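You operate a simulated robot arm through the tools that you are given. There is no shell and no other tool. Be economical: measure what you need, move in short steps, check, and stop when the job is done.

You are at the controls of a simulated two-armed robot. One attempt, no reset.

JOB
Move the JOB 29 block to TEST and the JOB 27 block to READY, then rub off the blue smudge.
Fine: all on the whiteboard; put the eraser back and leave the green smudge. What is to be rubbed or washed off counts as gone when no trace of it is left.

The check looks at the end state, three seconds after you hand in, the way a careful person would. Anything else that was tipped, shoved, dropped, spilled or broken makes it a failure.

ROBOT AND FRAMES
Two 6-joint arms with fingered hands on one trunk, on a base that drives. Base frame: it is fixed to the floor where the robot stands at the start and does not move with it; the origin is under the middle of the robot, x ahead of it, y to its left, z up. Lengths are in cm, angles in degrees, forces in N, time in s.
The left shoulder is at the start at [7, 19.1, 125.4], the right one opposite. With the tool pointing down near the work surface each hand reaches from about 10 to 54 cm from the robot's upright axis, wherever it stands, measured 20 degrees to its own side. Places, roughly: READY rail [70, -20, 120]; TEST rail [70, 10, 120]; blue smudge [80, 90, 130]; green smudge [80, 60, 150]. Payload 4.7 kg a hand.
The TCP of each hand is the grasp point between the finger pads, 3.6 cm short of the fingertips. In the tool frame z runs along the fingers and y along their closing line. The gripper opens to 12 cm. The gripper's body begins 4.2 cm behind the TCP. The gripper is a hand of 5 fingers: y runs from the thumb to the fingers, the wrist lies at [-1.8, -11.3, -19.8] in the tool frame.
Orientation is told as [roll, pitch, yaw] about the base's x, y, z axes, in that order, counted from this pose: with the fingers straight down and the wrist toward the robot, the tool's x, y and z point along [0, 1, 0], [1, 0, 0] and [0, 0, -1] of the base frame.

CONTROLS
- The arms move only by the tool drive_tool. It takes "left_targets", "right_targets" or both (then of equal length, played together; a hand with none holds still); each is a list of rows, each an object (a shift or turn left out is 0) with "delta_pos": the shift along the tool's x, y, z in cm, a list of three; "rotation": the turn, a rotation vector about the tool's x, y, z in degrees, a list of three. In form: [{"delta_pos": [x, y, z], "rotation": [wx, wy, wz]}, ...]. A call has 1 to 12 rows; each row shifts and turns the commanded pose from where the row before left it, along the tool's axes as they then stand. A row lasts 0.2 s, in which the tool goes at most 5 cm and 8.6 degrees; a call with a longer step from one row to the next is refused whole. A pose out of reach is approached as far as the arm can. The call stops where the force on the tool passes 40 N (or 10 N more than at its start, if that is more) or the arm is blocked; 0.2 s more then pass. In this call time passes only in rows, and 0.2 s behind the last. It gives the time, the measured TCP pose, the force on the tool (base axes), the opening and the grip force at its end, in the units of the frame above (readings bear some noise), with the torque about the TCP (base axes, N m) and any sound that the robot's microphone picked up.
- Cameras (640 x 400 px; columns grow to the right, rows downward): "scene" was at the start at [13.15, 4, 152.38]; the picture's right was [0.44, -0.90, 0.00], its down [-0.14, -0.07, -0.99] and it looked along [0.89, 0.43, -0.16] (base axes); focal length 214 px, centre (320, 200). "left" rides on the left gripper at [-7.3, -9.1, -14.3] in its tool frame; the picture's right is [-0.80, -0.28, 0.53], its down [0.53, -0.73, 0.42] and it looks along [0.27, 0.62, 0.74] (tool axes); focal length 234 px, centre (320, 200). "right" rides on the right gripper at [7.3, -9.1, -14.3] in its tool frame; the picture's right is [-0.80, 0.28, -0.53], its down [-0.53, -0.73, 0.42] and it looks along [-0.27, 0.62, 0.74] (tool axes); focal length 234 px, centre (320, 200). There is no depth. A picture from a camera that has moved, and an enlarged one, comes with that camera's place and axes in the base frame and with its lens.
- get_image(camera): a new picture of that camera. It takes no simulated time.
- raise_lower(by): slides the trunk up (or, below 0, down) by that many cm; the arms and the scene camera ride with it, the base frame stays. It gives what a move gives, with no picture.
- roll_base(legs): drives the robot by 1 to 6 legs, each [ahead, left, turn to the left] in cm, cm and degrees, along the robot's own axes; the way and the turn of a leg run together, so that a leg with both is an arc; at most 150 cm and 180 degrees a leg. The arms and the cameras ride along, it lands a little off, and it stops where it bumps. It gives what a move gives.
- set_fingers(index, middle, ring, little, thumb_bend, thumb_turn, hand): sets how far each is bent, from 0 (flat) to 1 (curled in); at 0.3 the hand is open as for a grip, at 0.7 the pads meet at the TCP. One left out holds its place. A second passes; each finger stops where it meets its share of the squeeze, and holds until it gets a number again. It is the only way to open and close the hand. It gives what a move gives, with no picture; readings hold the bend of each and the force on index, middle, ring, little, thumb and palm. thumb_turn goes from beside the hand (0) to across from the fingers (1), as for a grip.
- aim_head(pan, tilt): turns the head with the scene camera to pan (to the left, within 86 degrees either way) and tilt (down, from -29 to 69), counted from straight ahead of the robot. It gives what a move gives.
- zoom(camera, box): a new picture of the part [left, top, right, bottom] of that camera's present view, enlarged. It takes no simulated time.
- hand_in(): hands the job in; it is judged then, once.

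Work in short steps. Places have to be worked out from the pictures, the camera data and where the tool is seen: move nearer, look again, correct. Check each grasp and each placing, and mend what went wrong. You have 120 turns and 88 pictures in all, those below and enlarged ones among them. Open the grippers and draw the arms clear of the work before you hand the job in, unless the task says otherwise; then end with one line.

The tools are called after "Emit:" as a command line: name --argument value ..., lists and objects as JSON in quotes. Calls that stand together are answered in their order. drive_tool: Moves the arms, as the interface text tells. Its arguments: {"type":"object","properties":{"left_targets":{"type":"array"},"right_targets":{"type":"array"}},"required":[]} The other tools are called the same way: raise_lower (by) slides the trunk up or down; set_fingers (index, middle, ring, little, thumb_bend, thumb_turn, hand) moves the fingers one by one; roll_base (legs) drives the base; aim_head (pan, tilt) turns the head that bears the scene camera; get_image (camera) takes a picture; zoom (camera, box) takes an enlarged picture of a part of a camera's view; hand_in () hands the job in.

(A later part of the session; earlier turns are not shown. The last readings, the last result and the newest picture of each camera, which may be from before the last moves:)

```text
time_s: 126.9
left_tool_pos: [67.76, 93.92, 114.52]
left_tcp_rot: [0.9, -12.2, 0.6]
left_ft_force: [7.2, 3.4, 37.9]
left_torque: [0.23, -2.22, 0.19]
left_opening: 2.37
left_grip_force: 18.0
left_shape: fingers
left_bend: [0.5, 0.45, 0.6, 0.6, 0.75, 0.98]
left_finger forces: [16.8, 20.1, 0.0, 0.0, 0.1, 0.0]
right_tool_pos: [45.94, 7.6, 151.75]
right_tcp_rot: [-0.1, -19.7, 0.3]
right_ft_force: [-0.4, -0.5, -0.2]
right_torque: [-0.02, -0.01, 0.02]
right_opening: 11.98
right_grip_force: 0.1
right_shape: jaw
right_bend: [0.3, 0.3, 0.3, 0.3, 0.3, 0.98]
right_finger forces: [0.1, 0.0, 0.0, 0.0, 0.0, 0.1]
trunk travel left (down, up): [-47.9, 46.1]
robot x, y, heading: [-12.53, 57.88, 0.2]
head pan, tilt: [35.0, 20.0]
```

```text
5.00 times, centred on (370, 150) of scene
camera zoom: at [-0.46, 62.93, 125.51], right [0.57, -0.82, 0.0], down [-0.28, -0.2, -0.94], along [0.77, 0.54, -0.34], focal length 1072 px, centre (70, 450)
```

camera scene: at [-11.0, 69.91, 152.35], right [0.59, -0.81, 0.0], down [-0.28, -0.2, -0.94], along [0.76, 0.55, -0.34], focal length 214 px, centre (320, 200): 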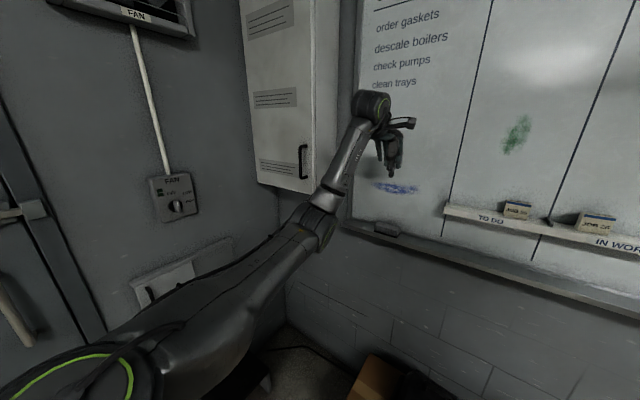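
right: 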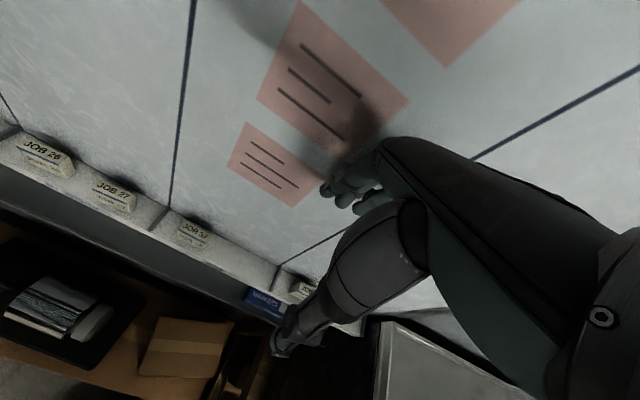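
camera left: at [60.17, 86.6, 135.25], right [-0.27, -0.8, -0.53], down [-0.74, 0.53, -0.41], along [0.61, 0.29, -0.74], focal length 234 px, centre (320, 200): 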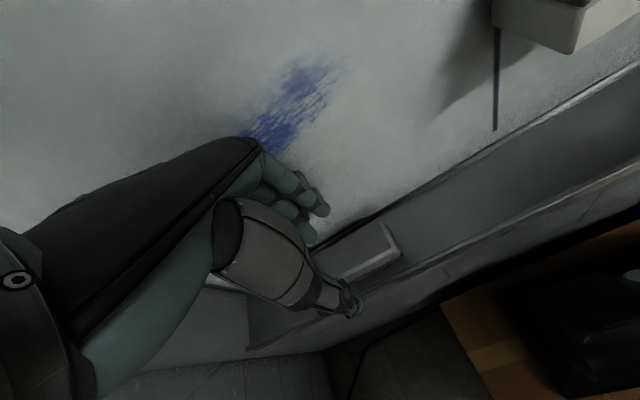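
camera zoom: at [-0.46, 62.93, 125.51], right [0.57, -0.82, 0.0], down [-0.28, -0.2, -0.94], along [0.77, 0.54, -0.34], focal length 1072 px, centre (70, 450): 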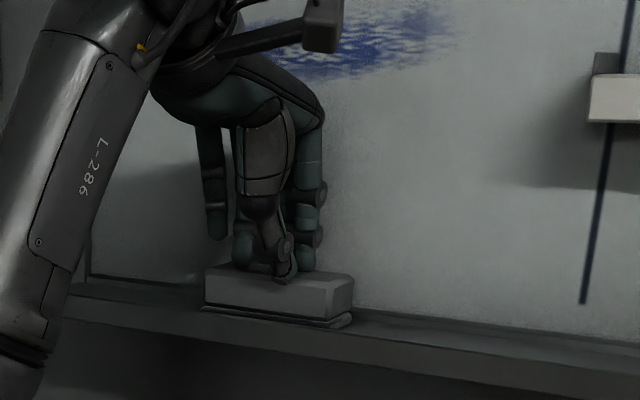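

Index and middle landed on top of the eraser. I rise, open the fingers wider, shift 0.8 cm toward the board and try again in small steps.

Emit:
raise_lower --by 2.5

Emit:
set_fingers --hand "left" --index 0.39 --middle 0.4 --ring 0.39 --little 0.39 --thumb_bend 0.58

Emit:
drive_tool --left_targets '[{"delta_pos": [0.3, 0.7, 0.15]}]'

Emit:
raise_lower --by -2.2

Emit:
zoom --camera "left" --box '[250, 170, 410, 300]'

```text
time_s: 127.6
left_tool_pos: [67.95, 94.08, 116.22]
left_tcp_rot: [0.8, -11.3, 0.7]
left_ft_force: [-0.6, 0.3, -0.6]
left_torque: [0.05, 0.02, 0.01]
left_opening: 0.89
left_grip_force: 0.1
left_shape: fingers
left_bend: [0.6, 0.52, 0.6, 0.6, 0.75, 0.98]
left_finger forces: [0.0, 0.0, 0.1, 0.1, 0.0, 0.0]
right_tool_pos: [46.45, 7.89, 154.05]
right_tcp_rot: [-0.2, -19.5, 0.3]
right_ft_force: [-0.9, 1.3, -0.2]
right_torque: [0.03, -0.01, 0.02]
right_opening: 11.97
right_grip_force: 0.1
right_shape: jaw
right_bend: [0.3, 0.3, 0.3, 0.3, 0.3, 0.98]
right_finger forces: [0.0, 0.0, 0.0, 0.1, 0.0, 0.0]
trunk travel left (down, up): [-50.4, 43.6]
robot x, y, heading: [-12.22, 57.42, -0.2]
head pan, tilt: [35.0, 20.0]
```

```text
time_s: 128.6
left_tool_pos: [67.98, 94.1, 116.28]
left_tcp_rot: [0.7, -11.5, 0.7]
left_ft_force: [-0.9, 0.8, -0.4]
left_torque: [0.01, 0.01, 0.05]
left_opening: 6.87
left_grip_force: 1.1
left_shape: fingers
left_bend: [0.39, 0.4, 0.39, 0.39, 0.57, 0.98]
left_finger forces: [0.0, 0.9, 0.0, 0.0, 0.0, 0.0]
right_tool_pos: [46.45, 7.8, 154.21]
right_tcp_rot: [-0.2, -19.5, 0.4]
right_ft_force: [0.9, 0.4, -0.5]
right_torque: [0.01, 0.02, 0.01]
right_opening: 11.97
right_grip_force: 0.0
right_shape: jaw
right_bend: [0.3, 0.3, 0.3, 0.3, 0.3, 0.98]
right_finger forces: [0.1, 0.0, 0.0, 0.1, 0.0, 0.0]
trunk travel left (down, up): [-50.4, 43.6]
robot x, y, heading: [-12.55, 58.37, 0.1]
head pan, tilt: [35.0, 20.0]
```

```text
time_s: 129.0
left_tool_pos: [68.45, 94.48, 116.53]
left_tcp_rot: [0.8, -11.6, 0.6]
left_ft_force: [-13.0, -4.3, -0.9]
left_torque: [0.13, -0.32, -0.06]
left_opening: 6.88
left_grip_force: 6.8
left_shape: fingers
left_bend: [0.39, 0.44, 0.39, 0.39, 0.57, 0.98]
left_finger forces: [0.0, 12.6, 0.9, 0.1, 0.0, 0.1]
right_tool_pos: [46.13, 7.77, 154.26]
right_tcp_rot: [-0.2, -19.6, 0.3]
right_ft_force: [-1.2, 0.7, 0.5]
right_torque: [0.0, 0.03, 0.02]
right_opening: 11.98
right_grip_force: 0.1
right_shape: jaw
right_bend: [0.3, 0.3, 0.3, 0.3, 0.3, 0.98]
right_finger forces: [0.1, 0.0, 0.0, 0.0, 0.0, 0.0]
trunk travel left (down, up): [-50.4, 43.6]
robot x, y, heading: [-12.72, 57.62, -0.0]
head pan, tilt: [35.0, 20.0]
```

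```text
time_s: 129.7
left_tool_pos: [68.48, 94.59, 114.46]
left_tcp_rot: [0.9, -11.6, 0.7]
left_ft_force: [-13.4, -0.3, 2.7]
left_torque: [0.01, -0.55, 0.21]
left_opening: 6.88
left_grip_force: 6.7
left_shape: fingers
left_bend: [0.39, 0.44, 0.39, 0.39, 0.57, 0.98]
left_finger forces: [0.1, 13.7, 0.7, 0.0, 0.0, 0.1]
right_tool_pos: [46.14, 7.93, 152.06]
right_tcp_rot: [-0.1, -19.7, 0.4]
right_ft_force: [-0.5, 0.5, 0.1]
right_torque: [-0.03, 0.02, 0.0]
right_opening: 11.97
right_grip_force: 0.0
right_shape: jaw
right_bend: [0.3, 0.3, 0.3, 0.3, 0.3, 0.98]
right_finger forces: [0.0, 0.0, 0.0, 0.0, 0.0, 0.1]
trunk travel left (down, up): [-48.2, 45.8]
robot x, y, heading: [-12.46, 57.75, 0.2]
head pan, tilt: [35.0, 20.0]
```

```text
3.08 times, centred on (330, 235) of left
camera zoom: at [56.78, 86.95, 126.36], right [-0.16, -0.8, -0.58], down [-0.64, 0.53, -0.56], along [0.75, 0.29, -0.59], focal length 720 px, centre (289, 92)
```

zoom: 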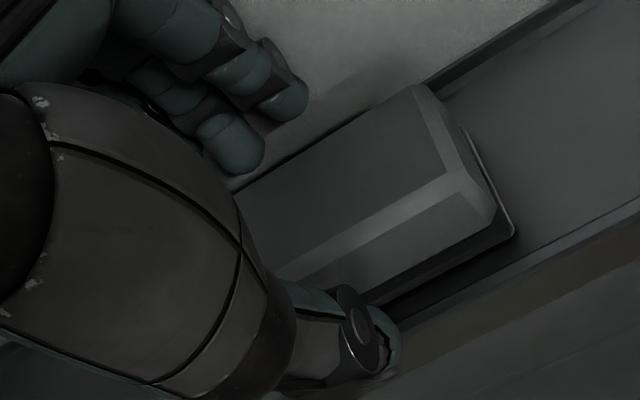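

Fingers now hang behind the eraser. I lower 1.2 cm in two steps watching force.

Emit:
raise_lower --by -0.7

Emit:
raise_lower --by -0.6

```text
time_s: 130.2
left_tool_pos: [68.41, 94.66, 113.65]
left_tcp_rot: [0.7, -11.6, 0.7]
left_ft_force: [-14.0, -0.7, 3.4]
left_torque: [0.05, -0.56, 0.18]
left_opening: 6.89
left_grip_force: 7.6
left_shape: fingers
left_bend: [0.39, 0.44, 0.39, 0.39, 0.57, 0.98]
left_finger forces: [0.0, 14.2, 1.0, 0.0, 0.0, 0.0]
right_tool_pos: [46.16, 7.89, 151.42]
right_tcp_rot: [-0.3, -19.8, 0.3]
right_ft_force: [0.3, 0.0, 0.0]
right_torque: [0.01, -0.01, 0.01]
right_opening: 11.96
right_grip_force: 0.1
right_shape: jaw
right_bend: [0.3, 0.3, 0.3, 0.3, 0.3, 0.98]
right_finger forces: [0.0, 0.0, 0.0, 0.0, 0.0, 0.0]
trunk travel left (down, up): [-47.5, 46.5]
robot x, y, heading: [-12.81, 57.88, -0.0]
head pan, tilt: [35.0, 20.0]
```

```text
time_s: 130.8
left_tool_pos: [68.46, 94.5, 113.14]
left_tcp_rot: [0.8, -11.6, 0.7]
left_ft_force: [-15.0, -0.1, 3.1]
left_torque: [0.09, -0.64, 0.21]
left_opening: 6.88
left_grip_force: 8.0
left_shape: fingers
left_bend: [0.39, 0.44, 0.39, 0.39, 0.57, 0.98]
left_finger forces: [0.0, 14.5, 1.0, 0.0, 0.1, 0.1]
right_tool_pos: [46.03, 7.84, 150.82]
right_tcp_rot: [-0.3, -19.7, 0.4]
right_ft_force: [0.2, 0.1, -0.9]
right_torque: [0.01, 0.02, 0.0]
right_opening: 11.98
right_grip_force: 0.1
right_shape: jaw
right_bend: [0.3, 0.3, 0.3, 0.3, 0.3, 0.98]
right_finger forces: [0.1, 0.0, 0.1, 0.0, 0.1, 0.0]
trunk travel left (down, up): [-46.9, 47.1]
robot x, y, heading: [-12.27, 57.61, 0.2]
head pan, tilt: [35.0, 20.0]
```

No vertical contact; tips are down the sides. I close the hand on the eraser and lift 1.5 cm to test.

Emit:
set_fingers --hand "left" --index 0.62 --middle 0.62 --ring 0.62 --little 0.62 --thumb_bend 0.78

Emit:
raise_lower --by 2

Emit:
zoom --camera "scene" --box '[320, 110, 420, 190]'

```text
time_s: 131.8
left_tool_pos: [68.97, 94.38, 112.86]
left_tcp_rot: [0.8, -11.7, 0.7]
left_ft_force: [9.6, 0.0, 11.6]
left_torque: [0.21, -0.26, -0.6]
left_opening: 4.2
left_grip_force: 26.9
left_shape: fingers
left_bend: [0.52, 0.55, 0.54, 0.62, 0.64, 0.98]
left_finger forces: [11.4, 9.4, 9.4, 0.1, 23.5, 0.1]
right_tool_pos: [46.4, 7.88, 150.66]
right_tcp_rot: [-0.3, -19.5, 0.3]
right_ft_force: [0.5, 0.8, 0.8]
right_torque: [-0.02, 0.04, -0.02]
right_opening: 11.97
right_grip_force: 0.0
right_shape: jaw
right_bend: [0.3, 0.3, 0.3, 0.3, 0.3, 0.98]
right_finger forces: [0.0, 0.0, 0.0, 0.1, 0.0, 0.1]
trunk travel left (down, up): [-46.9, 47.1]
robot x, y, heading: [-12.4, 57.65, 0.3]
head pan, tilt: [35.0, 20.0]
```

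```text
time_s: 132.4
left_tool_pos: [68.72, 94.51, 114.92]
left_tcp_rot: [0.8, -11.4, 0.7]
left_ft_force: [0.1, 0.1, -0.3]
left_torque: [-0.03, 0.03, 0.01]
left_opening: 4.19
left_grip_force: 19.0
left_shape: fingers
left_bend: [0.52, 0.57, 0.59, 0.62, 0.65, 0.94]
left_finger forces: [10.4, 5.6, 3.0, 0.1, 19.1, 0.0]
right_tool_pos: [46.36, 7.9, 152.56]
right_tcp_rot: [-0.2, -19.6, 0.3]
right_ft_force: [-0.4, -0.4, 0.3]
right_torque: [0.03, 0.0, -0.01]
right_opening: 11.99
right_grip_force: 0.1
right_shape: jaw
right_bend: [0.3, 0.3, 0.3, 0.3, 0.3, 0.98]
right_finger forces: [0.0, 0.1, 0.0, 0.0, 0.0, 0.1]
trunk travel left (down, up): [-48.9, 45.1]
robot x, y, heading: [-12.48, 57.53, -0.1]
head pan, tilt: [35.0, 20.0]
```

```text
5.00 times, centred on (370, 150) of scene
camera zoom: at [-0.16, 63.07, 126.46], right [0.57, -0.82, 0.0], down [-0.28, -0.2, -0.94], along [0.77, 0.54, -0.34], focal length 1072 px, centre (70, 450)
```

zoom: 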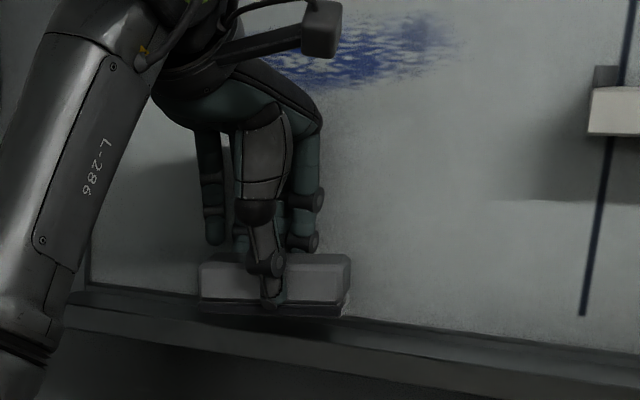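

The eraser is firmly held. I raise 6 cm, back the base away, and pitch the hand to about a=95° so the felt faces the board.

Emit:
raise_lower --by 6

Emit:
roll_base --legs '[[-15, 0, 0], [0, -8, 0]]'

Emit:
drive_tool --left_targets '[{"rotation": [-8.4, 0, 0]}, {"rotation": [-8.4, 0, 0]}, {"rotation": [-8.4, 0, 0]}, {"rotation": [-8.4, 0, 0]}, {"rotation": [-8.4, 0, 0]}, {"rotation": [-8.4, 0, 0]}, {"rotation": [-8.4, 0, 0]}, {"rotation": [-8.4, 0, 0]}, {"rotation": [-8.4, 0, 0]}, {"rotation": [-8.4, 0, 0]}]'

Emit:
get_image --camera "scene"

```text
time_s: 133.4
left_tool_pos: [68.72, 94.62, 120.79]
left_tcp_rot: [0.9, -11.4, 0.7]
left_ft_force: [-0.4, 0.7, 0.3]
left_torque: [-0.04, 0.0, -0.03]
left_opening: 4.21
left_grip_force: 19.1
left_shape: fingers
left_bend: [0.52, 0.57, 0.59, 0.62, 0.65, 0.94]
left_finger forces: [10.5, 5.7, 3.0, 0.0, 19.1, 0.0]
right_tool_pos: [46.55, 7.92, 158.61]
right_tcp_rot: [-0.2, -19.5, 0.4]
right_ft_force: [0.2, 0.6, -0.3]
right_torque: [-0.01, 0.01, -0.01]
right_opening: 11.97
right_grip_force: 0.1
right_shape: jaw
right_bend: [0.3, 0.3, 0.3, 0.3, 0.3, 0.98]
right_finger forces: [0.0, 0.0, 0.0, 0.0, 0.0, 0.0]
trunk travel left (down, up): [-54.9, 39.1]
robot x, y, heading: [-12.62, 57.7, 0.1]
head pan, tilt: [35.0, 20.0]
```

```text
time_s: 135.5
left_tool_pos: [53.63, 86.86, 120.89]
left_tcp_rot: [0.6, -11.5, 0.8]
left_ft_force: [-0.3, -0.1, 0.2]
left_torque: [-0.01, 0.06, -0.02]
left_opening: 4.19
left_grip_force: 19.1
left_shape: fingers
left_bend: [0.52, 0.57, 0.59, 0.62, 0.65, 0.94]
left_finger forces: [10.4, 5.6, 3.1, 0.2, 19.3, 0.0]
right_tool_pos: [31.35, 0.24, 158.74]
right_tcp_rot: [-0.4, -19.7, 0.4]
right_ft_force: [-0.2, 0.2, 0.0]
right_torque: [0.01, -0.03, -0.01]
right_opening: 11.98
right_grip_force: 0.1
right_shape: jaw
right_bend: [0.3, 0.3, 0.3, 0.3, 0.3, 0.98]
right_finger forces: [0.0, 0.0, 0.0, 0.1, 0.0, 0.1]
trunk travel left (down, up): [-54.9, 39.1]
robot x, y, heading: [-27.5, 49.93, 0.1]
head pan, tilt: [35.0, 20.0]
```

```text
time_s: 137.7
left_tool_pos: [59.42, 94.98, 125.86]
left_tcp_rot: [131.7, -85.4, -135.6]
left_ft_force: [-0.6, -0.3, 0.3]
left_torque: [-0.04, 0.03, -0.01]
left_opening: 4.12
left_grip_force: 18.4
left_shape: fingers
left_bend: [0.53, 0.57, 0.59, 0.62, 0.66, 0.94]
left_finger forces: [10.2, 5.5, 2.8, 0.1, 19.0, 0.0]
left hand out of reach, approached as far as the arm can: row 7, 8, 9, 10
right_tool_pos: [31.72, 0.05, 158.45]
right_tcp_rot: [-0.2, -19.5, 0.3]
right_ft_force: [1.3, 0.0, -0.8]
right_torque: [-0.03, 0.01, -0.01]
right_opening: 11.96
right_grip_force: 0.1
right_shape: jaw
right_bend: [0.3, 0.3, 0.3, 0.3, 0.3, 0.98]
right_finger forces: [0.0, 0.0, 0.0, 0.0, 0.1, 0.0]
trunk travel left (down, up): [-54.9, 39.1]
robot x, y, heading: [-27.65, 49.76, -0.1]
head pan, tilt: [35.0, 20.0]
```

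```text
7 pictures are left
camera scene: at [-14.95, 55.18, 132.43], right [0.58, -0.82, 0.0], down [-0.28, -0.2, -0.94], along [0.77, 0.54, -0.34], focal length 214 px, centre (320, 200)
```

scene: 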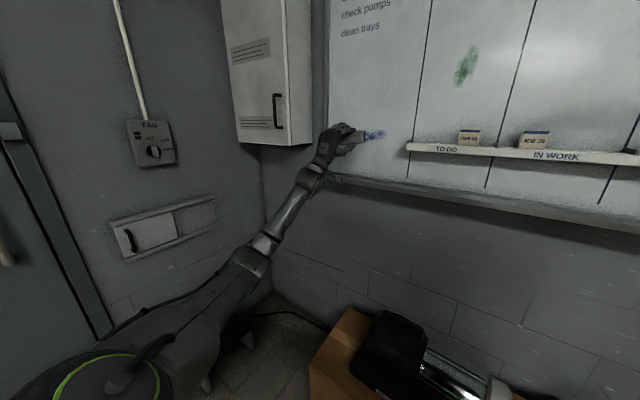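

Felt faces the board at the smudge height. I drive right 9 and forward 10.5 cm, then approach with the arm to contact at the smudge's right end.

Emit:
roll_base --legs '[[0, -9, 0], [10.5, 0, 0]]'

Emit:
drive_tool --left_targets '[{"delta_pos": [0, 0, 0.8]}, {"delta_pos": [0, 0, 0.8]}, {"delta_pos": [0, 0, 0.6]}]'

```text
time_s: 139.6
left_tool_pos: [69.45, 85.76, 126.06]
left_tcp_rot: [132.0, -85.2, -136.0]
left_ft_force: [0.5, -1.0, -0.3]
left_torque: [0.01, 0.0, 0.03]
left_opening: 4.16
left_grip_force: 18.8
left_shape: fingers
left_bend: [0.53, 0.57, 0.6, 0.62, 0.66, 0.94]
left_finger forces: [10.4, 5.7, 2.5, 0.0, 19.3, 0.1]
right_tool_pos: [41.59, -9.2, 158.65]
right_tcp_rot: [-0.2, -19.5, 0.3]
right_ft_force: [1.1, -0.3, 0.3]
right_torque: [-0.02, 0.02, 0.01]
right_opening: 11.97
right_grip_force: 0.1
right_shape: jaw
right_bend: [0.3, 0.3, 0.3, 0.3, 0.3, 0.98]
right_finger forces: [0.1, 0.0, 0.0, 0.1, 0.0, 0.0]
trunk travel left (down, up): [-54.9, 39.1]
robot x, y, heading: [-17.0, 40.86, -0.0]
head pan, tilt: [35.0, 20.0]
```

```text
time_s: 140.3
left_tool_pos: [70.51, 85.16, 126.39]
left_tcp_rot: [136.5, -85.5, -139.9]
left_ft_force: [-9.4, 1.7, -0.7]
left_torque: [-0.02, -0.25, 0.08]
left_opening: 4.03
left_grip_force: 19.7
left_shape: fingers
left_bend: [0.53, 0.57, 0.6, 0.62, 0.66, 0.94]
left_finger forces: [10.8, 6.4, 2.2, 0.0, 19.3, 0.0]
left hand out of reach, approached as far as the arm can: row 2, 3
right_tool_pos: [41.39, -9.06, 158.73]
right_tcp_rot: [-0.2, -19.6, 0.3]
right_ft_force: [0.1, 0.9, -0.2]
right_torque: [0.0, 0.01, 0.01]
right_opening: 11.97
right_grip_force: 0.0
right_shape: jaw
right_bend: [0.3, 0.3, 0.3, 0.3, 0.3, 0.98]
right_finger forces: [0.0, 0.0, 0.1, 0.0, 0.1, 0.0]
trunk travel left (down, up): [-54.9, 39.1]
robot x, y, heading: [-17.32, 40.87, -0.0]
head pan, tilt: [35.0, 20.0]
```

Contact with ~9 N at y≈85. I sweep left 16 cm with the arm along tool x.

Emit:
drive_tool --left_targets '[{"delta_pos": [1.6, 0, 0.05]}, {"delta_pos": [1.6, 0, 0]}, {"delta_pos": [1.6, 0, 0]}, {"delta_pos": [1.6, 0, 0]}, {"delta_pos": [1.6, 0, 0]}, {"delta_pos": [1.6, 0, 0]}, {"delta_pos": [1.6, 0, 0]}, {"delta_pos": [1.6, 0, 0]}, {"delta_pos": [1.6, 0, 0]}, {"delta_pos": [1.6, 0, 0]}, {"delta_pos": [1.2, 0, 0]}]'

Emit:
zoom --camera "scene" --box '[310, 80, 430, 180]'

```text
time_s: 142.8
left_tool_pos: [64.2, 97.62, 124.35]
left_tcp_rot: [136.7, -85.3, -140.4]
left_ft_force: [1.1, 0.5, -1.0]
left_torque: [-0.03, 0.02, 0.02]
left_opening: 4.04
left_grip_force: 18.5
left_shape: fingers
left_bend: [0.53, 0.58, 0.6, 0.62, 0.66, 0.94]
left_finger forces: [10.4, 5.8, 2.2, 0.0, 19.1, 0.0]
left hand out of reach, approached as far as the arm can: row 1, 2, 3, 4, 5, 6, 7, 8, 9, 10, 11
right_tool_pos: [41.7, -9.2, 158.7]
right_tcp_rot: [-0.3, -19.6, 0.3]
right_ft_force: [-0.2, 0.0, 0.7]
right_torque: [0.0, 0.02, 0.04]
right_opening: 11.97
right_grip_force: 0.1
right_shape: jaw
right_bend: [0.3, 0.3, 0.3, 0.3, 0.3, 0.98]
right_finger forces: [0.1, 0.0, 0.0, 0.0, 0.1, 0.0]
trunk travel left (down, up): [-54.9, 39.1]
robot x, y, heading: [-17.52, 40.67, 0.2]
head pan, tilt: [35.0, 20.0]
```

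```text
4.00 times, centred on (370, 130) of scene
camera zoom: at [-4.85, 46.09, 132.44], right [0.57, -0.82, 0.0], down [-0.28, -0.2, -0.94], along [0.77, 0.54, -0.34], focal length 858 px, centre (120, 480)
```

zoom: 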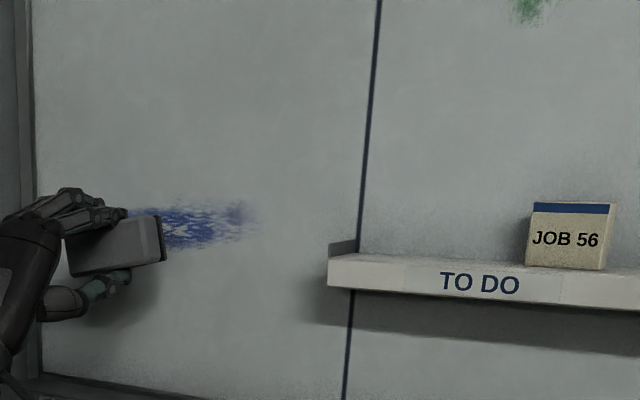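

The arm is at its reach boundary here, so I'll sweep with the base instead. I move left 4 cm and forward to contact at the smudge's left end.

Emit:
roll_base --legs '[[0, 4.5, 0], [6.2, 0, 0]]'

```text
time_s: 144.2
left_tool_pos: [70.66, 101.9, 124.32]
left_tcp_rot: [135.8, -85.3, -139.4]
left_ft_force: [-0.5, -0.8, -0.7]
left_torque: [0.02, -0.03, -0.01]
left_opening: 4.13
left_grip_force: 20.8
left_shape: fingers
left_bend: [0.51, 0.57, 0.6, 0.62, 0.68, 0.94]
left_finger forces: [11.7, 6.0, 2.4, 0.0, 20.9, 0.1]
right_tool_pos: [47.97, -4.74, 158.53]
right_tcp_rot: [-0.2, -19.6, 0.4]
right_ft_force: [0.1, -0.1, -0.7]
right_torque: [0.01, 0.03, 0.02]
right_opening: 11.98
right_grip_force: 0.1
right_shape: jaw
right_bend: [0.3, 0.3, 0.3, 0.3, 0.3, 0.98]
right_finger forces: [0.0, 0.1, 0.0, 0.1, 0.0, 0.0]
trunk travel left (down, up): [-54.9, 39.1]
robot x, y, heading: [-11.07, 45.1, -0.0]
head pan, tilt: [35.0, 20.0]
```

Barely touching. I press 0.8 cm forward and then sweep right 16 cm with the base.

Emit:
roll_base --legs '[[0.8, 0, 0]]'

Emit:
roll_base --legs '[[0, -8, 0]]'

```text
time_s: 145.0
left_tool_pos: [71.17, 102.04, 124.45]
left_tcp_rot: [137.0, -85.3, -140.6]
left_ft_force: [-5.5, 0.9, -0.5]
left_torque: [0.02, 0.07, -0.06]
left_opening: 4.19
left_grip_force: 21.4
left_shape: fingers
left_bend: [0.51, 0.57, 0.6, 0.62, 0.68, 0.94]
left_finger forces: [12.6, 6.6, 2.6, 0.1, 21.2, 0.1]
right_tool_pos: [48.48, -4.81, 158.65]
right_tcp_rot: [-0.3, -19.6, 0.3]
right_ft_force: [-0.5, 0.0, 0.0]
right_torque: [-0.01, 0.02, 0.04]
right_opening: 12.0
right_grip_force: 0.1
right_shape: jaw
right_bend: [0.3, 0.3, 0.3, 0.3, 0.3, 0.98]
right_finger forces: [0.0, 0.0, 0.0, 0.1, 0.0, 0.0]
trunk travel left (down, up): [-54.9, 39.1]
robot x, y, heading: [-10.32, 45.3, -0.0]
head pan, tilt: [35.0, 20.0]
```

```text
time_s: 146.0
left_tool_pos: [71.28, 94.2, 124.37]
left_tcp_rot: [136.6, -85.4, -140.1]
left_ft_force: [-5.2, 1.1, -2.0]
left_torque: [0.05, 0.13, -0.06]
left_opening: 4.16
left_grip_force: 21.9
left_shape: fingers
left_bend: [0.51, 0.57, 0.6, 0.62, 0.68, 0.94]
left_finger forces: [12.1, 6.5, 2.7, 0.0, 22.2, 0.0]
right_tool_pos: [48.61, -12.47, 158.61]
right_tcp_rot: [-0.2, -19.6, 0.3]
right_ft_force: [0.4, -0.8, -0.1]
right_torque: [-0.02, 0.01, 0.04]
right_opening: 11.97
right_grip_force: 0.0
right_shape: jaw
right_bend: [0.3, 0.3, 0.3, 0.3, 0.3, 0.98]
right_finger forces: [0.1, 0.0, 0.0, 0.0, 0.1, 0.1]
trunk travel left (down, up): [-54.9, 39.1]
robot x, y, heading: [-10.53, 37.02, 0.3]
head pan, tilt: [35.0, 20.0]
```

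Contact is steady at ~5 N. I finish this pass, then raise 1.6 cm, sweep back left, and raise again for a third pass.

Emit:
roll_base --legs '[[0, -9, 0]]'

Emit:
raise_lower --by 1.6

Emit:
roll_base --legs '[[0, 17, 0]]'

Emit:
raise_lower --by 1.6

Emit:
roll_base --legs '[[0, -17, 0]]'

```text
time_s: 147.1
left_tool_pos: [71.14, 85.46, 124.28]
left_tcp_rot: [136.1, -85.3, -139.6]
left_ft_force: [-3.9, 1.4, -1.0]
left_torque: [-0.01, 0.08, -0.06]
left_opening: 4.16
left_grip_force: 21.3
left_shape: fingers
left_bend: [0.51, 0.57, 0.6, 0.62, 0.68, 0.94]
left_finger forces: [12.0, 6.3, 2.7, 0.0, 21.8, 0.0]
right_tool_pos: [48.68, -21.38, 158.72]
right_tcp_rot: [-0.2, -19.6, 0.3]
right_ft_force: [-0.2, -0.3, 0.4]
right_torque: [0.01, 0.02, 0.0]
right_opening: 11.98
right_grip_force: 0.1
right_shape: jaw
right_bend: [0.3, 0.3, 0.3, 0.3, 0.3, 0.98]
right_finger forces: [0.1, 0.0, 0.0, 0.0, 0.0, 0.1]
trunk travel left (down, up): [-54.9, 39.1]
robot x, y, heading: [-9.93, 28.5, -0.1]
head pan, tilt: [35.0, 20.0]
```

```text
time_s: 147.8
left_tool_pos: [71.14, 85.33, 125.88]
left_tcp_rot: [135.4, -85.5, -138.8]
left_ft_force: [-3.4, 1.3, 0.5]
left_torque: [0.05, 0.04, -0.04]
left_opening: 4.17
left_grip_force: 21.2
left_shape: fingers
left_bend: [0.51, 0.57, 0.6, 0.62, 0.68, 0.94]
left_finger forces: [12.0, 6.3, 2.6, 0.0, 21.4, 0.0]
right_tool_pos: [48.62, -21.46, 160.2]
right_tcp_rot: [-0.2, -19.6, 0.4]
right_ft_force: [0.2, 0.3, 0.1]
right_torque: [0.03, 0.0, 0.01]
right_opening: 11.97
right_grip_force: 0.0
right_shape: jaw
right_bend: [0.3, 0.3, 0.3, 0.3, 0.3, 0.98]
right_finger forces: [0.0, 0.1, 0.0, 0.1, 0.1, 0.0]
trunk travel left (down, up): [-56.5, 37.5]
robot x, y, heading: [-10.08, 28.38, -0.1]
head pan, tilt: [35.0, 20.0]
```

```text
time_s: 149.2
left_tool_pos: [71.15, 101.9, 126.05]
left_tcp_rot: [135.8, -85.2, -139.3]
left_ft_force: [-1.2, -0.3, -0.4]
left_torque: [0.02, 0.0, 0.02]
left_opening: 4.19
left_grip_force: 20.7
left_shape: fingers
left_bend: [0.51, 0.57, 0.6, 0.62, 0.68, 0.94]
left_finger forces: [12.2, 6.1, 2.2, 0.1, 21.1, 0.0]
right_tool_pos: [48.62, -5.01, 160.14]
right_tcp_rot: [-0.2, -19.6, 0.4]
right_ft_force: [-0.7, 0.0, -0.2]
right_torque: [-0.05, -0.01, 0.04]
right_opening: 12.01
right_grip_force: 0.0
right_shape: jaw
right_bend: [0.3, 0.3, 0.3, 0.3, 0.3, 0.98]
right_finger forces: [0.0, 0.1, 0.0, 0.0, 0.1, 0.0]
trunk travel left (down, up): [-56.5, 37.5]
robot x, y, heading: [-10.04, 45.05, 0.1]
head pan, tilt: [35.0, 20.0]
```

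```text
time_s: 149.8
left_tool_pos: [71.18, 102.05, 127.5]
left_tcp_rot: [136.5, -85.2, -140.0]
left_ft_force: [-2.7, -1.2, 0.9]
left_torque: [0.0, 0.03, -0.09]
left_opening: 4.17
left_grip_force: 20.8
left_shape: fingers
left_bend: [0.51, 0.57, 0.6, 0.62, 0.68, 0.94]
left_finger forces: [12.5, 6.2, 2.2, 0.0, 21.3, 0.0]
right_tool_pos: [48.55, -4.86, 161.81]
right_tcp_rot: [-0.2, -19.6, 0.4]
right_ft_force: [-0.1, -0.6, -0.1]
right_torque: [-0.01, 0.02, 0.01]
right_opening: 11.99
right_grip_force: 0.1
right_shape: jaw
right_bend: [0.3, 0.3, 0.3, 0.3, 0.3, 0.98]
right_finger forces: [0.1, 0.0, 0.0, 0.1, 0.0, 0.0]
trunk travel left (down, up): [-58.1, 35.9]
robot x, y, heading: [-10.19, 45.45, -0.0]
head pan, tilt: [35.0, 20.0]
```

```text
time_s: 151.3
left_tool_pos: [71.27, 85.16, 127.54]
left_tcp_rot: [136.5, -85.4, -140.1]
left_ft_force: [-8.7, 1.1, -1.6]
left_torque: [-0.01, 0.1, -0.06]
left_opening: 4.16
left_grip_force: 21.4
left_shape: fingers
left_bend: [0.51, 0.57, 0.6, 0.62, 0.68, 0.94]
left_finger forces: [12.6, 6.2, 2.3, 0.0, 22.0, 0.0]
right_tool_pos: [48.25, -21.62, 161.96]
right_tcp_rot: [-0.1, -19.6, 0.1]
right_ft_force: [0.5, 0.3, 0.8]
right_torque: [0.06, 0.0, 0.02]
right_opening: 11.97
right_grip_force: 0.0
right_shape: jaw
right_bend: [0.3, 0.3, 0.3, 0.3, 0.3, 0.98]
right_finger forces: [0.1, 0.0, 0.0, 0.0, 0.0, 0.0]
trunk travel left (down, up): [-58.1, 35.9]
robot x, y, heading: [-10.45, 27.91, -0.2]
head pan, tilt: [35.0, 20.0]
```

Three passes done. I back off 12 cm, lower the trunk so the hand is out of the line of sight, and inspect the smudge area.

Emit:
roll_base --legs '[[-12, 0, 0]]'

Emit:
raise_lower --by -12

Emit:
aim_head --pan 38 --tilt 5

Emit:
zoom --camera "scene" --box '[240, 130, 400, 250]'

```text
time_s: 152.5
left_tool_pos: [59.37, 85.01, 127.41]
left_tcp_rot: [135.4, -85.5, -139.0]
left_ft_force: [-0.1, -0.2, -1.0]
left_torque: [-0.02, 0.0, 0.0]
left_opening: 4.18
left_grip_force: 20.7
left_shape: fingers
left_bend: [0.51, 0.57, 0.6, 0.62, 0.68, 0.94]
left_finger forces: [11.8, 6.2, 2.4, 0.1, 20.8, 0.0]
right_tool_pos: [36.65, -21.79, 161.84]
right_tcp_rot: [-0.1, -19.4, 0.2]
right_ft_force: [0.3, 0.0, 0.6]
right_torque: [-0.01, -0.03, 0.0]
right_opening: 11.99
right_grip_force: 0.0
right_shape: jaw
right_bend: [0.3, 0.3, 0.3, 0.3, 0.3, 0.98]
right_finger forces: [0.0, 0.0, 0.1, 0.1, 0.0, 0.0]
trunk travel left (down, up): [-58.1, 35.9]
robot x, y, heading: [-22.32, 28.83, 0.1]
head pan, tilt: [35.0, 20.0]
```

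```text
time_s: 154.0
left_tool_pos: [59.48, 85.06, 115.49]
left_tcp_rot: [135.7, -85.3, -139.3]
left_ft_force: [0.3, -0.1, -0.4]
left_torque: [-0.03, 0.0, -0.02]
left_opening: 4.16
left_grip_force: 20.0
left_shape: fingers
left_bend: [0.51, 0.57, 0.6, 0.62, 0.68, 0.94]
left_finger forces: [11.8, 6.2, 2.4, 0.1, 20.8, 0.1]
right_tool_pos: [36.57, -21.79, 149.86]
right_tcp_rot: [-0.2, -19.5, 0.3]
right_ft_force: [0.3, -0.8, 0.4]
right_torque: [0.0, 0.0, 0.01]
right_opening: 12.0
right_grip_force: 0.0
right_shape: jaw
right_bend: [0.3, 0.3, 0.3, 0.3, 0.3, 0.98]
right_finger forces: [0.0, 0.1, 0.0, 0.1, 0.0, 0.0]
trunk travel left (down, up): [-46.1, 47.9]
robot x, y, heading: [-22.59, 28.4, -0.3]
head pan, tilt: [35.0, 20.0]
```

```text
time_s: 154.8
left_tool_pos: [59.61, 84.96, 115.39]
left_tcp_rot: [135.6, -85.4, -139.3]
left_ft_force: [0.0, 0.7, -0.9]
left_torque: [-0.01, 0.02, 0.02]
left_opening: 4.17
left_grip_force: 20.0
left_shape: fingers
left_bend: [0.51, 0.57, 0.6, 0.62, 0.68, 0.94]
left_finger forces: [11.7, 6.2, 2.2, 0.0, 20.9, 0.0]
right_tool_pos: [36.56, -21.83, 149.88]
right_tcp_rot: [-0.2, -19.5, 0.2]
right_ft_force: [0.8, -0.4, -0.2]
right_torque: [0.0, 0.01, -0.06]
right_opening: 11.98
right_grip_force: 0.1
right_shape: jaw
right_bend: [0.3, 0.3, 0.3, 0.3, 0.3, 0.98]
right_finger forces: [0.1, 0.0, 0.0, 0.0, 0.0, 0.0]
trunk travel left (down, up): [-46.1, 47.9]
robot x, y, heading: [-22.45, 28.25, 0.1]
head pan, tilt: [38.0, 5.0]
```

```text
3.33 times, centred on (320, 190) of scene
camera zoom: at [-10.16, 33.86, 126.07], right [0.61, -0.79, 0.0], down [-0.07, -0.05, -1.0], along [0.79, 0.61, -0.09], focal length 715 px, centre (320, 233)
```

zoom: 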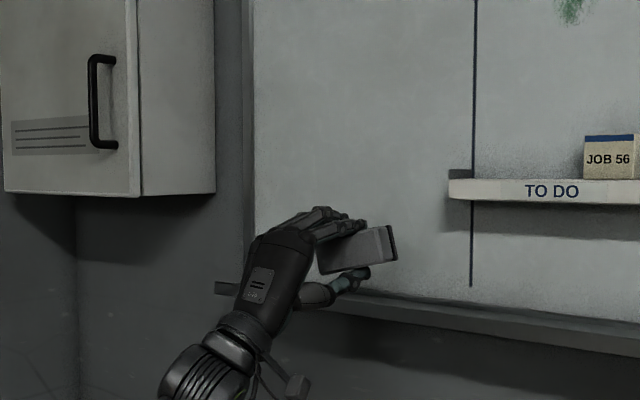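

The smudge area looks clean. Now I return the eraser: raise, pitch the hand back to a≈11.6° clear of the board.

Emit:
raise_lower --by 12

Emit:
drive_tool --left_targets '[{"rotation": [8.3, 0, 0]}, {"rotation": [8.3, 0, 0]}, {"rotation": [8.3, 0, 0]}, {"rotation": [8.3, 0, 0]}, {"rotation": [8.3, 0, 0]}, {"rotation": [8.3, 0, 0]}, {"rotation": [8.3, 0, 0]}, {"rotation": [8.3, 0, 0]}, {"rotation": [8.3, 0, 0]}, {"rotation": [8.3, 0, 0]}]'

```text
time_s: 156.3
left_tool_pos: [59.47, 84.95, 127.4]
left_tcp_rot: [135.6, -85.5, -139.2]
left_ft_force: [0.3, 0.1, -0.2]
left_torque: [0.02, -0.01, -0.01]
left_opening: 4.2
left_grip_force: 20.3
left_shape: fingers
left_bend: [0.51, 0.57, 0.6, 0.62, 0.68, 0.94]
left_finger forces: [11.8, 6.2, 2.2, 0.0, 20.8, 0.0]
right_tool_pos: [36.65, -21.88, 161.81]
right_tcp_rot: [-0.2, -19.4, 0.3]
right_ft_force: [-0.5, -0.6, 0.2]
right_torque: [-0.01, -0.02, -0.05]
right_opening: 11.98
right_grip_force: 0.0
right_shape: jaw
right_bend: [0.3, 0.3, 0.3, 0.3, 0.3, 0.98]
right_finger forces: [0.0, 0.0, 0.0, 0.0, 0.0, 0.0]
trunk travel left (down, up): [-58.1, 35.9]
robot x, y, heading: [-21.74, 28.32, -0.1]
head pan, tilt: [38.0, 5.0]
```

```text
time_s: 158.5
left_tool_pos: [49.28, 76.99, 123.61]
left_tcp_rot: [3.0, -10.3, -3.8]
left_ft_force: [-0.9, -0.3, -0.3]
left_torque: [-0.03, 0.0, -0.01]
left_opening: 4.17
left_grip_force: 19.9
left_shape: fingers
left_bend: [0.51, 0.57, 0.6, 0.62, 0.68, 0.94]
left_finger forces: [11.2, 6.1, 2.3, 0.0, 19.6, 0.0]
left hand out of reach, approached as far as the arm can: row 1, 3, 4, 5, 6, 7, 8, 9, 10
right_tool_pos: [36.62, -22.06, 161.8]
right_tcp_rot: [-0.3, -19.5, 0.3]
right_ft_force: [0.0, -0.5, -0.6]
right_torque: [0.01, 0.02, 0.01]
right_opening: 11.97
right_grip_force: 0.1
right_shape: jaw
right_bend: [0.3, 0.3, 0.3, 0.3, 0.3, 0.98]
right_finger forces: [0.0, 0.1, 0.0, 0.1, 0.0, 0.1]
trunk travel left (down, up): [-58.1, 35.9]
robot x, y, heading: [-22.26, 28.39, 0.0]
head pan, tilt: [38.0, 5.0]
```

I correct the small roll/yaw, then drive to bring the eraser over its old place (TCP ≈[68.7, 94.4]).

Emit:
drive_tool --left_targets '[{"rotation": [2.3, -3, -3.8]}]'

Emit:
roll_base --legs '[[0, 17.4, 0], [15, 0, 0]]'

```text
time_s: 158.9
left_tool_pos: [49.24, 77.1, 123.73]
left_tcp_rot: [-0.5, -8.0, -0.2]
left_ft_force: [0.6, -0.7, -0.1]
left_torque: [0.0, 0.01, -0.03]
left_opening: 4.16
left_grip_force: 19.6
left_shape: fingers
left_bend: [0.51, 0.57, 0.6, 0.62, 0.68, 0.94]
left_finger forces: [11.3, 6.0, 2.2, 0.0, 19.5, 0.0]
right_tool_pos: [36.69, -21.89, 161.92]
right_tcp_rot: [-0.1, -19.5, 0.2]
right_ft_force: [0.8, -1.1, -0.2]
right_torque: [0.02, 0.03, 0.0]
right_opening: 11.96
right_grip_force: 0.1
right_shape: jaw
right_bend: [0.3, 0.3, 0.3, 0.3, 0.3, 0.98]
right_finger forces: [0.0, 0.1, 0.1, 0.1, 0.0, 0.1]
trunk travel left (down, up): [-58.1, 35.9]
robot x, y, heading: [-22.4, 28.61, -0.2]
head pan, tilt: [38.0, 5.0]
```

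```text
time_s: 161.4
left_tool_pos: [64.41, 94.0, 123.89]
left_tcp_rot: [-0.3, -8.1, -0.4]
left_ft_force: [-0.3, 0.3, -0.6]
left_torque: [0.0, 0.0, 0.0]
left_opening: 4.12
left_grip_force: 20.3
left_shape: fingers
left_bend: [0.51, 0.57, 0.6, 0.62, 0.68, 0.94]
left_finger forces: [11.3, 6.0, 2.3, 0.1, 19.6, 0.0]
right_tool_pos: [51.25, -4.97, 161.94]
right_tcp_rot: [-0.2, -19.6, -0.1]
right_ft_force: [-0.8, -0.3, -0.3]
right_torque: [0.0, -0.01, 0.01]
right_opening: 11.98
right_grip_force: 0.0
right_shape: jaw
right_bend: [0.3, 0.3, 0.3, 0.3, 0.3, 0.98]
right_finger forces: [0.1, 0.0, 0.0, 0.1, 0.1, 0.0]
trunk travel left (down, up): [-58.1, 35.9]
robot x, y, heading: [-6.93, 44.99, -0.4]
head pan, tilt: [38.0, 5.0]
```

Forward 4.2 cm more, then lower to z≈116 and look.

Emit:
roll_base --legs '[[4.2, 0.3, 0.3]]'

Emit:
raise_lower --by -8.3

Emit:
aim_head --pan 38 --tilt 12

Emit:
zoom --camera "scene" --box '[260, 130, 400, 250]'

```text
time_s: 162.2
left_tool_pos: [68.15, 94.61, 123.88]
left_tcp_rot: [-0.3, -8.2, -0.2]
left_ft_force: [-0.8, 0.1, -0.3]
left_torque: [0.02, -0.02, -0.01]
left_opening: 4.12
left_grip_force: 20.1
left_shape: fingers
left_bend: [0.52, 0.58, 0.6, 0.62, 0.67, 0.94]
left_finger forces: [11.8, 6.0, 2.1, 0.0, 20.1, 0.0]
right_tool_pos: [55.41, -4.38, 162.06]
right_tcp_rot: [-0.2, -19.7, 0.2]
right_ft_force: [-1.1, 0.6, 0.1]
right_torque: [0.01, -0.06, 0.01]
right_opening: 11.97
right_grip_force: 0.1
right_shape: jaw
right_bend: [0.3, 0.3, 0.3, 0.3, 0.3, 0.98]
right_finger forces: [0.0, 0.1, 0.0, 0.0, 0.0, 0.0]
trunk travel left (down, up): [-58.1, 35.9]
robot x, y, heading: [-3.21, 45.79, -0.2]
head pan, tilt: [38.0, 5.0]
```

```text
time_s: 163.4
left_tool_pos: [68.5, 94.48, 115.4]
left_tcp_rot: [-0.4, -8.1, -0.3]
left_ft_force: [-0.7, -0.1, 0.3]
left_torque: [-0.01, 0.0, -0.01]
left_opening: 4.11
left_grip_force: 20.0
left_shape: fingers
left_bend: [0.52, 0.58, 0.6, 0.62, 0.67, 0.94]
left_finger forces: [11.9, 6.0, 2.1, 0.0, 19.9, 0.0]
right_tool_pos: [55.77, -4.37, 153.63]
right_tcp_rot: [-0.2, -19.6, 0.3]
right_ft_force: [-0.4, 0.3, -0.7]
right_torque: [0.01, -0.03, -0.03]
right_opening: 11.99
right_grip_force: 0.0
right_shape: jaw
right_bend: [0.3, 0.3, 0.3, 0.3, 0.3, 0.98]
right_finger forces: [0.0, 0.0, 0.0, 0.1, 0.0, 0.0]
trunk travel left (down, up): [-49.8, 44.2]
robot x, y, heading: [-3.05, 45.77, -0.2]
head pan, tilt: [38.0, 5.0]
```

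```text
time_s: 164.1
left_tool_pos: [68.43, 94.51, 115.42]
left_tcp_rot: [-0.4, -8.2, -0.1]
left_ft_force: [0.5, 0.0, -0.3]
left_torque: [-0.02, -0.02, 0.0]
left_opening: 4.1
left_grip_force: 19.5
left_shape: fingers
left_bend: [0.52, 0.58, 0.6, 0.62, 0.67, 0.94]
left_finger forces: [11.8, 6.1, 2.1, 0.1, 20.0, 0.1]
right_tool_pos: [55.68, -4.34, 153.57]
right_tcp_rot: [-0.2, -19.6, 0.1]
right_ft_force: [-0.2, -0.6, -0.5]
right_torque: [0.0, -0.03, -0.03]
right_opening: 11.98
right_grip_force: 0.1
right_shape: jaw
right_bend: [0.3, 0.3, 0.3, 0.3, 0.3, 0.98]
right_finger forces: [0.1, 0.0, 0.1, 0.0, 0.0, 0.1]
trunk travel left (down, up): [-49.8, 44.2]
robot x, y, heading: [-3.01, 45.34, -0.1]
head pan, tilt: [38.0, 12.0]
```

```text
3.33 times, centred on (330, 190) of scene
camera zoom: at [9.14, 51.4, 128.65], right [0.61, -0.79, 0.0], down [-0.16, -0.13, -0.98], along [0.77, 0.6, -0.21], focal length 715 px, centre (287, 233)
```

zoom: 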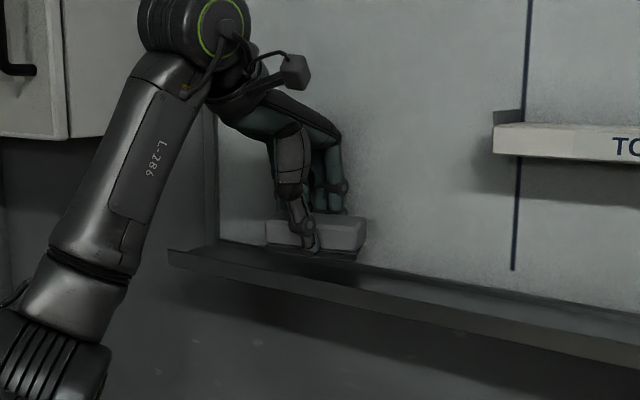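

Eraser is level above the tray near its old spot. I lower step by step until contact.

Emit:
raise_lower --by -1.6

Emit:
raise_lower --by -0.5

Emit:
raise_lower --by -0.3

```text
time_s: 164.8
left_tool_pos: [68.41, 94.52, 113.85]
left_tcp_rot: [-0.4, -8.1, -0.2]
left_ft_force: [-0.5, 0.0, -1.3]
left_torque: [-0.03, -0.02, -0.02]
left_opening: 4.14
left_grip_force: 19.6
left_shape: fingers
left_bend: [0.52, 0.58, 0.6, 0.62, 0.67, 0.94]
left_finger forces: [11.9, 6.0, 2.1, 0.0, 20.0, 0.0]
right_tool_pos: [55.8, -4.38, 152.03]
right_tcp_rot: [-0.2, -19.5, 0.1]
right_ft_force: [1.3, -0.7, 0.3]
right_torque: [-0.03, -0.02, 0.02]
right_opening: 11.99
right_grip_force: 0.3
right_shape: jaw
right_bend: [0.3, 0.3, 0.3, 0.3, 0.3, 0.98]
right_finger forces: [0.0, 0.0, 0.0, 0.0, 0.1, 0.0]
trunk travel left (down, up): [-48.2, 45.8]
robot x, y, heading: [-2.95, 45.6, -0.1]
head pan, tilt: [38.0, 12.0]
```

```text
time_s: 165.3
left_tool_pos: [68.42, 94.64, 113.27]
left_tcp_rot: [-0.4, -8.1, -0.3]
left_ft_force: [-0.9, -0.7, -0.4]
left_torque: [0.03, 0.03, -0.02]
left_opening: 4.15
left_grip_force: 20.0
left_shape: fingers
left_bend: [0.52, 0.58, 0.6, 0.62, 0.67, 0.94]
left_finger forces: [11.8, 6.0, 2.1, 0.1, 19.9, 0.0]
right_tool_pos: [55.59, -4.35, 151.52]
right_tcp_rot: [-0.2, -19.5, 0.2]
right_ft_force: [-1.2, -0.5, 0.1]
right_torque: [-0.03, 0.01, -0.02]
right_opening: 11.96
right_grip_force: 0.1
right_shape: jaw
right_bend: [0.3, 0.3, 0.3, 0.3, 0.3, 0.98]
right_finger forces: [0.1, 0.1, 0.0, 0.1, 0.0, 0.0]
trunk travel left (down, up): [-47.7, 46.3]
robot x, y, heading: [-3.01, 45.49, 0.3]
head pan, tilt: [38.0, 12.0]
```

```text
time_s: 165.8
left_tool_pos: [68.5, 94.46, 113.18]
left_tcp_rot: [-0.4, -8.2, -0.1]
left_ft_force: [-0.2, 0.3, 8.2]
left_torque: [-0.15, 0.08, -0.03]
left_opening: 4.12
left_grip_force: 21.1
left_shape: fingers
left_bend: [0.52, 0.58, 0.6, 0.62, 0.68, 0.94]
left_finger forces: [13.0, 6.2, 2.5, 0.1, 20.9, 0.1]
right_tool_pos: [55.65, -4.4, 151.23]
right_tcp_rot: [-0.2, -19.7, 0.2]
right_ft_force: [0.5, 0.0, 1.4]
right_torque: [-0.02, 0.01, -0.04]
right_opening: 11.98
right_grip_force: 0.0
right_shape: jaw
right_bend: [0.3, 0.3, 0.3, 0.3, 0.3, 0.98]
right_finger forces: [0.1, 0.0, 0.1, 0.0, 0.1, 0.0]
trunk travel left (down, up): [-47.4, 46.6]
robot x, y, heading: [-3.38, 45.49, 0.1]
head pan, tilt: [38.0, 12.0]
```

Contact with the tray (8 N). I open gently and rise straight up.

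Emit:
set_fingers --hand "left" --index 0.46 --middle 0.49 --ring 0.46 --little 0.46 --thumb_bend 0.6

Emit:
raise_lower --by 2

Emit:
raise_lower --by 5

Emit:
roll_base --legs '[[-22, 0, 0], [0, -14, 0]]'

Emit:
raise_lower --by 3

Emit:
aim_head --pan 32 --tilt 12

Emit:
get_image --camera "scene"

```text
time_s: 166.8
left_tool_pos: [68.42, 94.64, 113.1]
left_tcp_rot: [-0.3, -8.1, -0.2]
left_ft_force: [0.5, -0.6, -0.7]
left_torque: [-0.03, 0.01, 0.03]
left_opening: 5.42
left_grip_force: 0.1
left_shape: fingers
left_bend: [0.46, 0.49, 0.46, 0.46, 0.6, 0.97]
left_finger forces: [0.1, 0.1, 0.0, 0.0, 0.0, 0.1]
right_tool_pos: [55.72, -4.43, 151.2]
right_tcp_rot: [-0.2, -19.6, 0.2]
right_ft_force: [-0.6, -0.3, 0.9]
right_torque: [0.01, 0.0, 0.0]
right_opening: 11.98
right_grip_force: 0.1
right_shape: jaw
right_bend: [0.3, 0.3, 0.3, 0.3, 0.3, 0.98]
right_finger forces: [0.0, 0.0, 0.1, 0.0, 0.0, 0.0]
trunk travel left (down, up): [-47.4, 46.6]
robot x, y, heading: [-2.97, 45.79, -0.0]
head pan, tilt: [38.0, 12.0]
```

```text
time_s: 167.5
left_tool_pos: [68.4, 94.54, 115.03]
left_tcp_rot: [-0.4, -8.1, -0.2]
left_ft_force: [0.5, 0.2, -0.1]
left_torque: [-0.01, 0.01, -0.04]
left_opening: 5.43
left_grip_force: 0.0
left_shape: fingers
left_bend: [0.46, 0.49, 0.46, 0.46, 0.6, 0.97]
left_finger forces: [0.0, 0.0, 0.0, 0.1, 0.1, 0.1]
right_tool_pos: [55.87, -4.39, 153.04]
right_tcp_rot: [-0.2, -19.6, 0.2]
right_ft_force: [0.2, 0.6, 1.0]
right_torque: [-0.01, -0.04, -0.01]
right_opening: 12.0
right_grip_force: 0.1
right_shape: jaw
right_bend: [0.3, 0.3, 0.3, 0.3, 0.3, 0.98]
right_finger forces: [0.1, 0.1, 0.0, 0.0, 0.0, 0.0]
trunk travel left (down, up): [-49.4, 44.6]
robot x, y, heading: [-3.16, 45.66, -0.0]
head pan, tilt: [38.0, 12.0]
```

```text
time_s: 168.4
left_tool_pos: [68.54, 94.56, 119.95]
left_tcp_rot: [-0.4, -8.2, -0.1]
left_ft_force: [-1.0, -0.1, -0.1]
left_torque: [0.01, -0.01, -0.01]
left_opening: 5.41
left_grip_force: 0.1
left_shape: fingers
left_bend: [0.46, 0.49, 0.46, 0.46, 0.6, 0.97]
left_finger forces: [0.0, 0.0, 0.0, 0.0, 0.0, 0.0]
right_tool_pos: [55.78, -4.36, 158.15]
right_tcp_rot: [-0.1, -19.6, 0.2]
right_ft_force: [0.1, 0.9, 0.0]
right_torque: [-0.01, 0.0, 0.0]
right_opening: 12.0
right_grip_force: 0.2
right_shape: jaw
right_bend: [0.3, 0.3, 0.3, 0.3, 0.3, 0.98]
right_finger forces: [0.0, 0.1, 0.1, 0.1, 0.0, 0.1]
trunk travel left (down, up): [-54.4, 39.6]
robot x, y, heading: [-3.05, 46.02, -0.0]
head pan, tilt: [38.0, 12.0]
```

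```text
time_s: 171.0
left_tool_pos: [46.45, 80.91, 119.86]
left_tcp_rot: [-0.4, -8.1, -0.1]
left_ft_force: [0.2, -0.3, 0.5]
left_torque: [0.0, 0.01, -0.01]
left_opening: 5.39
left_grip_force: 0.0
left_shape: fingers
left_bend: [0.46, 0.49, 0.46, 0.46, 0.6, 0.97]
left_finger forces: [0.0, 0.1, 0.0, 0.1, 0.0, 0.1]
right_tool_pos: [33.87, -17.82, 158.16]
right_tcp_rot: [-0.3, -19.5, 0.3]
right_ft_force: [0.2, 0.7, 0.1]
right_torque: [-0.03, 0.02, -0.05]
right_opening: 12.0
right_grip_force: 0.0
right_shape: jaw
right_bend: [0.3, 0.3, 0.3, 0.3, 0.3, 0.98]
right_finger forces: [0.0, 0.1, 0.0, 0.0, 0.0, 0.0]
trunk travel left (down, up): [-54.4, 39.6]
robot x, y, heading: [-24.68, 31.67, -0.2]
head pan, tilt: [38.0, 12.0]
```

```text
time_s: 171.8
left_tool_pos: [46.46, 80.8, 123.06]
left_tcp_rot: [-0.3, -8.1, -0.2]
left_ft_force: [0.4, -0.2, -0.5]
left_torque: [-0.02, -0.02, -0.02]
left_opening: 5.43
left_grip_force: 0.0
left_shape: fingers
left_bend: [0.46, 0.49, 0.46, 0.46, 0.6, 0.97]
left_finger forces: [0.0, 0.0, 0.1, 0.0, 0.0, 0.1]
right_tool_pos: [33.75, -18.19, 161.15]
right_tcp_rot: [-0.2, -19.6, 0.3]
right_ft_force: [0.1, -0.2, 0.0]
right_torque: [0.01, -0.01, 0.01]
right_opening: 11.96
right_grip_force: 0.0
right_shape: jaw
right_bend: [0.3, 0.3, 0.3, 0.3, 0.3, 0.98]
right_finger forces: [0.0, 0.0, 0.0, 0.1, 0.1, 0.0]
trunk travel left (down, up): [-57.4, 36.6]
robot x, y, heading: [-25.03, 32.13, -0.5]
head pan, tilt: [38.0, 12.0]
```

```text
time_s: 172.4
left_tool_pos: [46.4, 80.89, 122.99]
left_tcp_rot: [-0.4, -8.0, -0.1]
left_ft_force: [-0.3, 0.2, 0.8]
left_torque: [-0.01, 0.02, 0.01]
left_opening: 5.41
left_grip_force: 0.1
left_shape: fingers
left_bend: [0.46, 0.49, 0.46, 0.46, 0.6, 0.97]
left_finger forces: [0.1, 0.1, 0.0, 0.1, 0.1, 0.1]
right_tool_pos: [33.73, -18.1, 161.22]
right_tcp_rot: [-0.2, -19.6, 0.2]
right_ft_force: [0.6, -0.5, -0.3]
right_torque: [-0.03, 0.02, -0.01]
right_opening: 11.97
right_grip_force: 0.1
right_shape: jaw
right_bend: [0.3, 0.3, 0.3, 0.3, 0.3, 0.98]
right_finger forces: [0.1, 0.0, 0.0, 0.0, 0.0, 0.1]
trunk travel left (down, up): [-57.4, 36.6]
robot x, y, heading: [-25.32, 32.21, -0.3]
head pan, tilt: [32.0, 12.0]
```

```text
3 pictures are left
camera scene: at [-12.29, 36.84, 136.25], right [0.53, -0.85, 0.0], down [-0.18, -0.11, -0.98], along [0.83, 0.52, -0.21], focal length 214 px, centre (320, 200)
```

scene: 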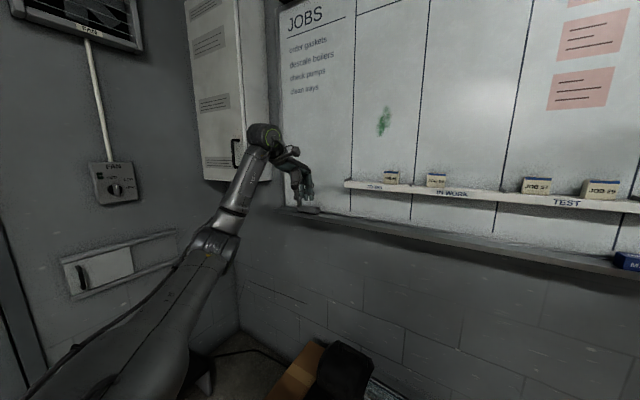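

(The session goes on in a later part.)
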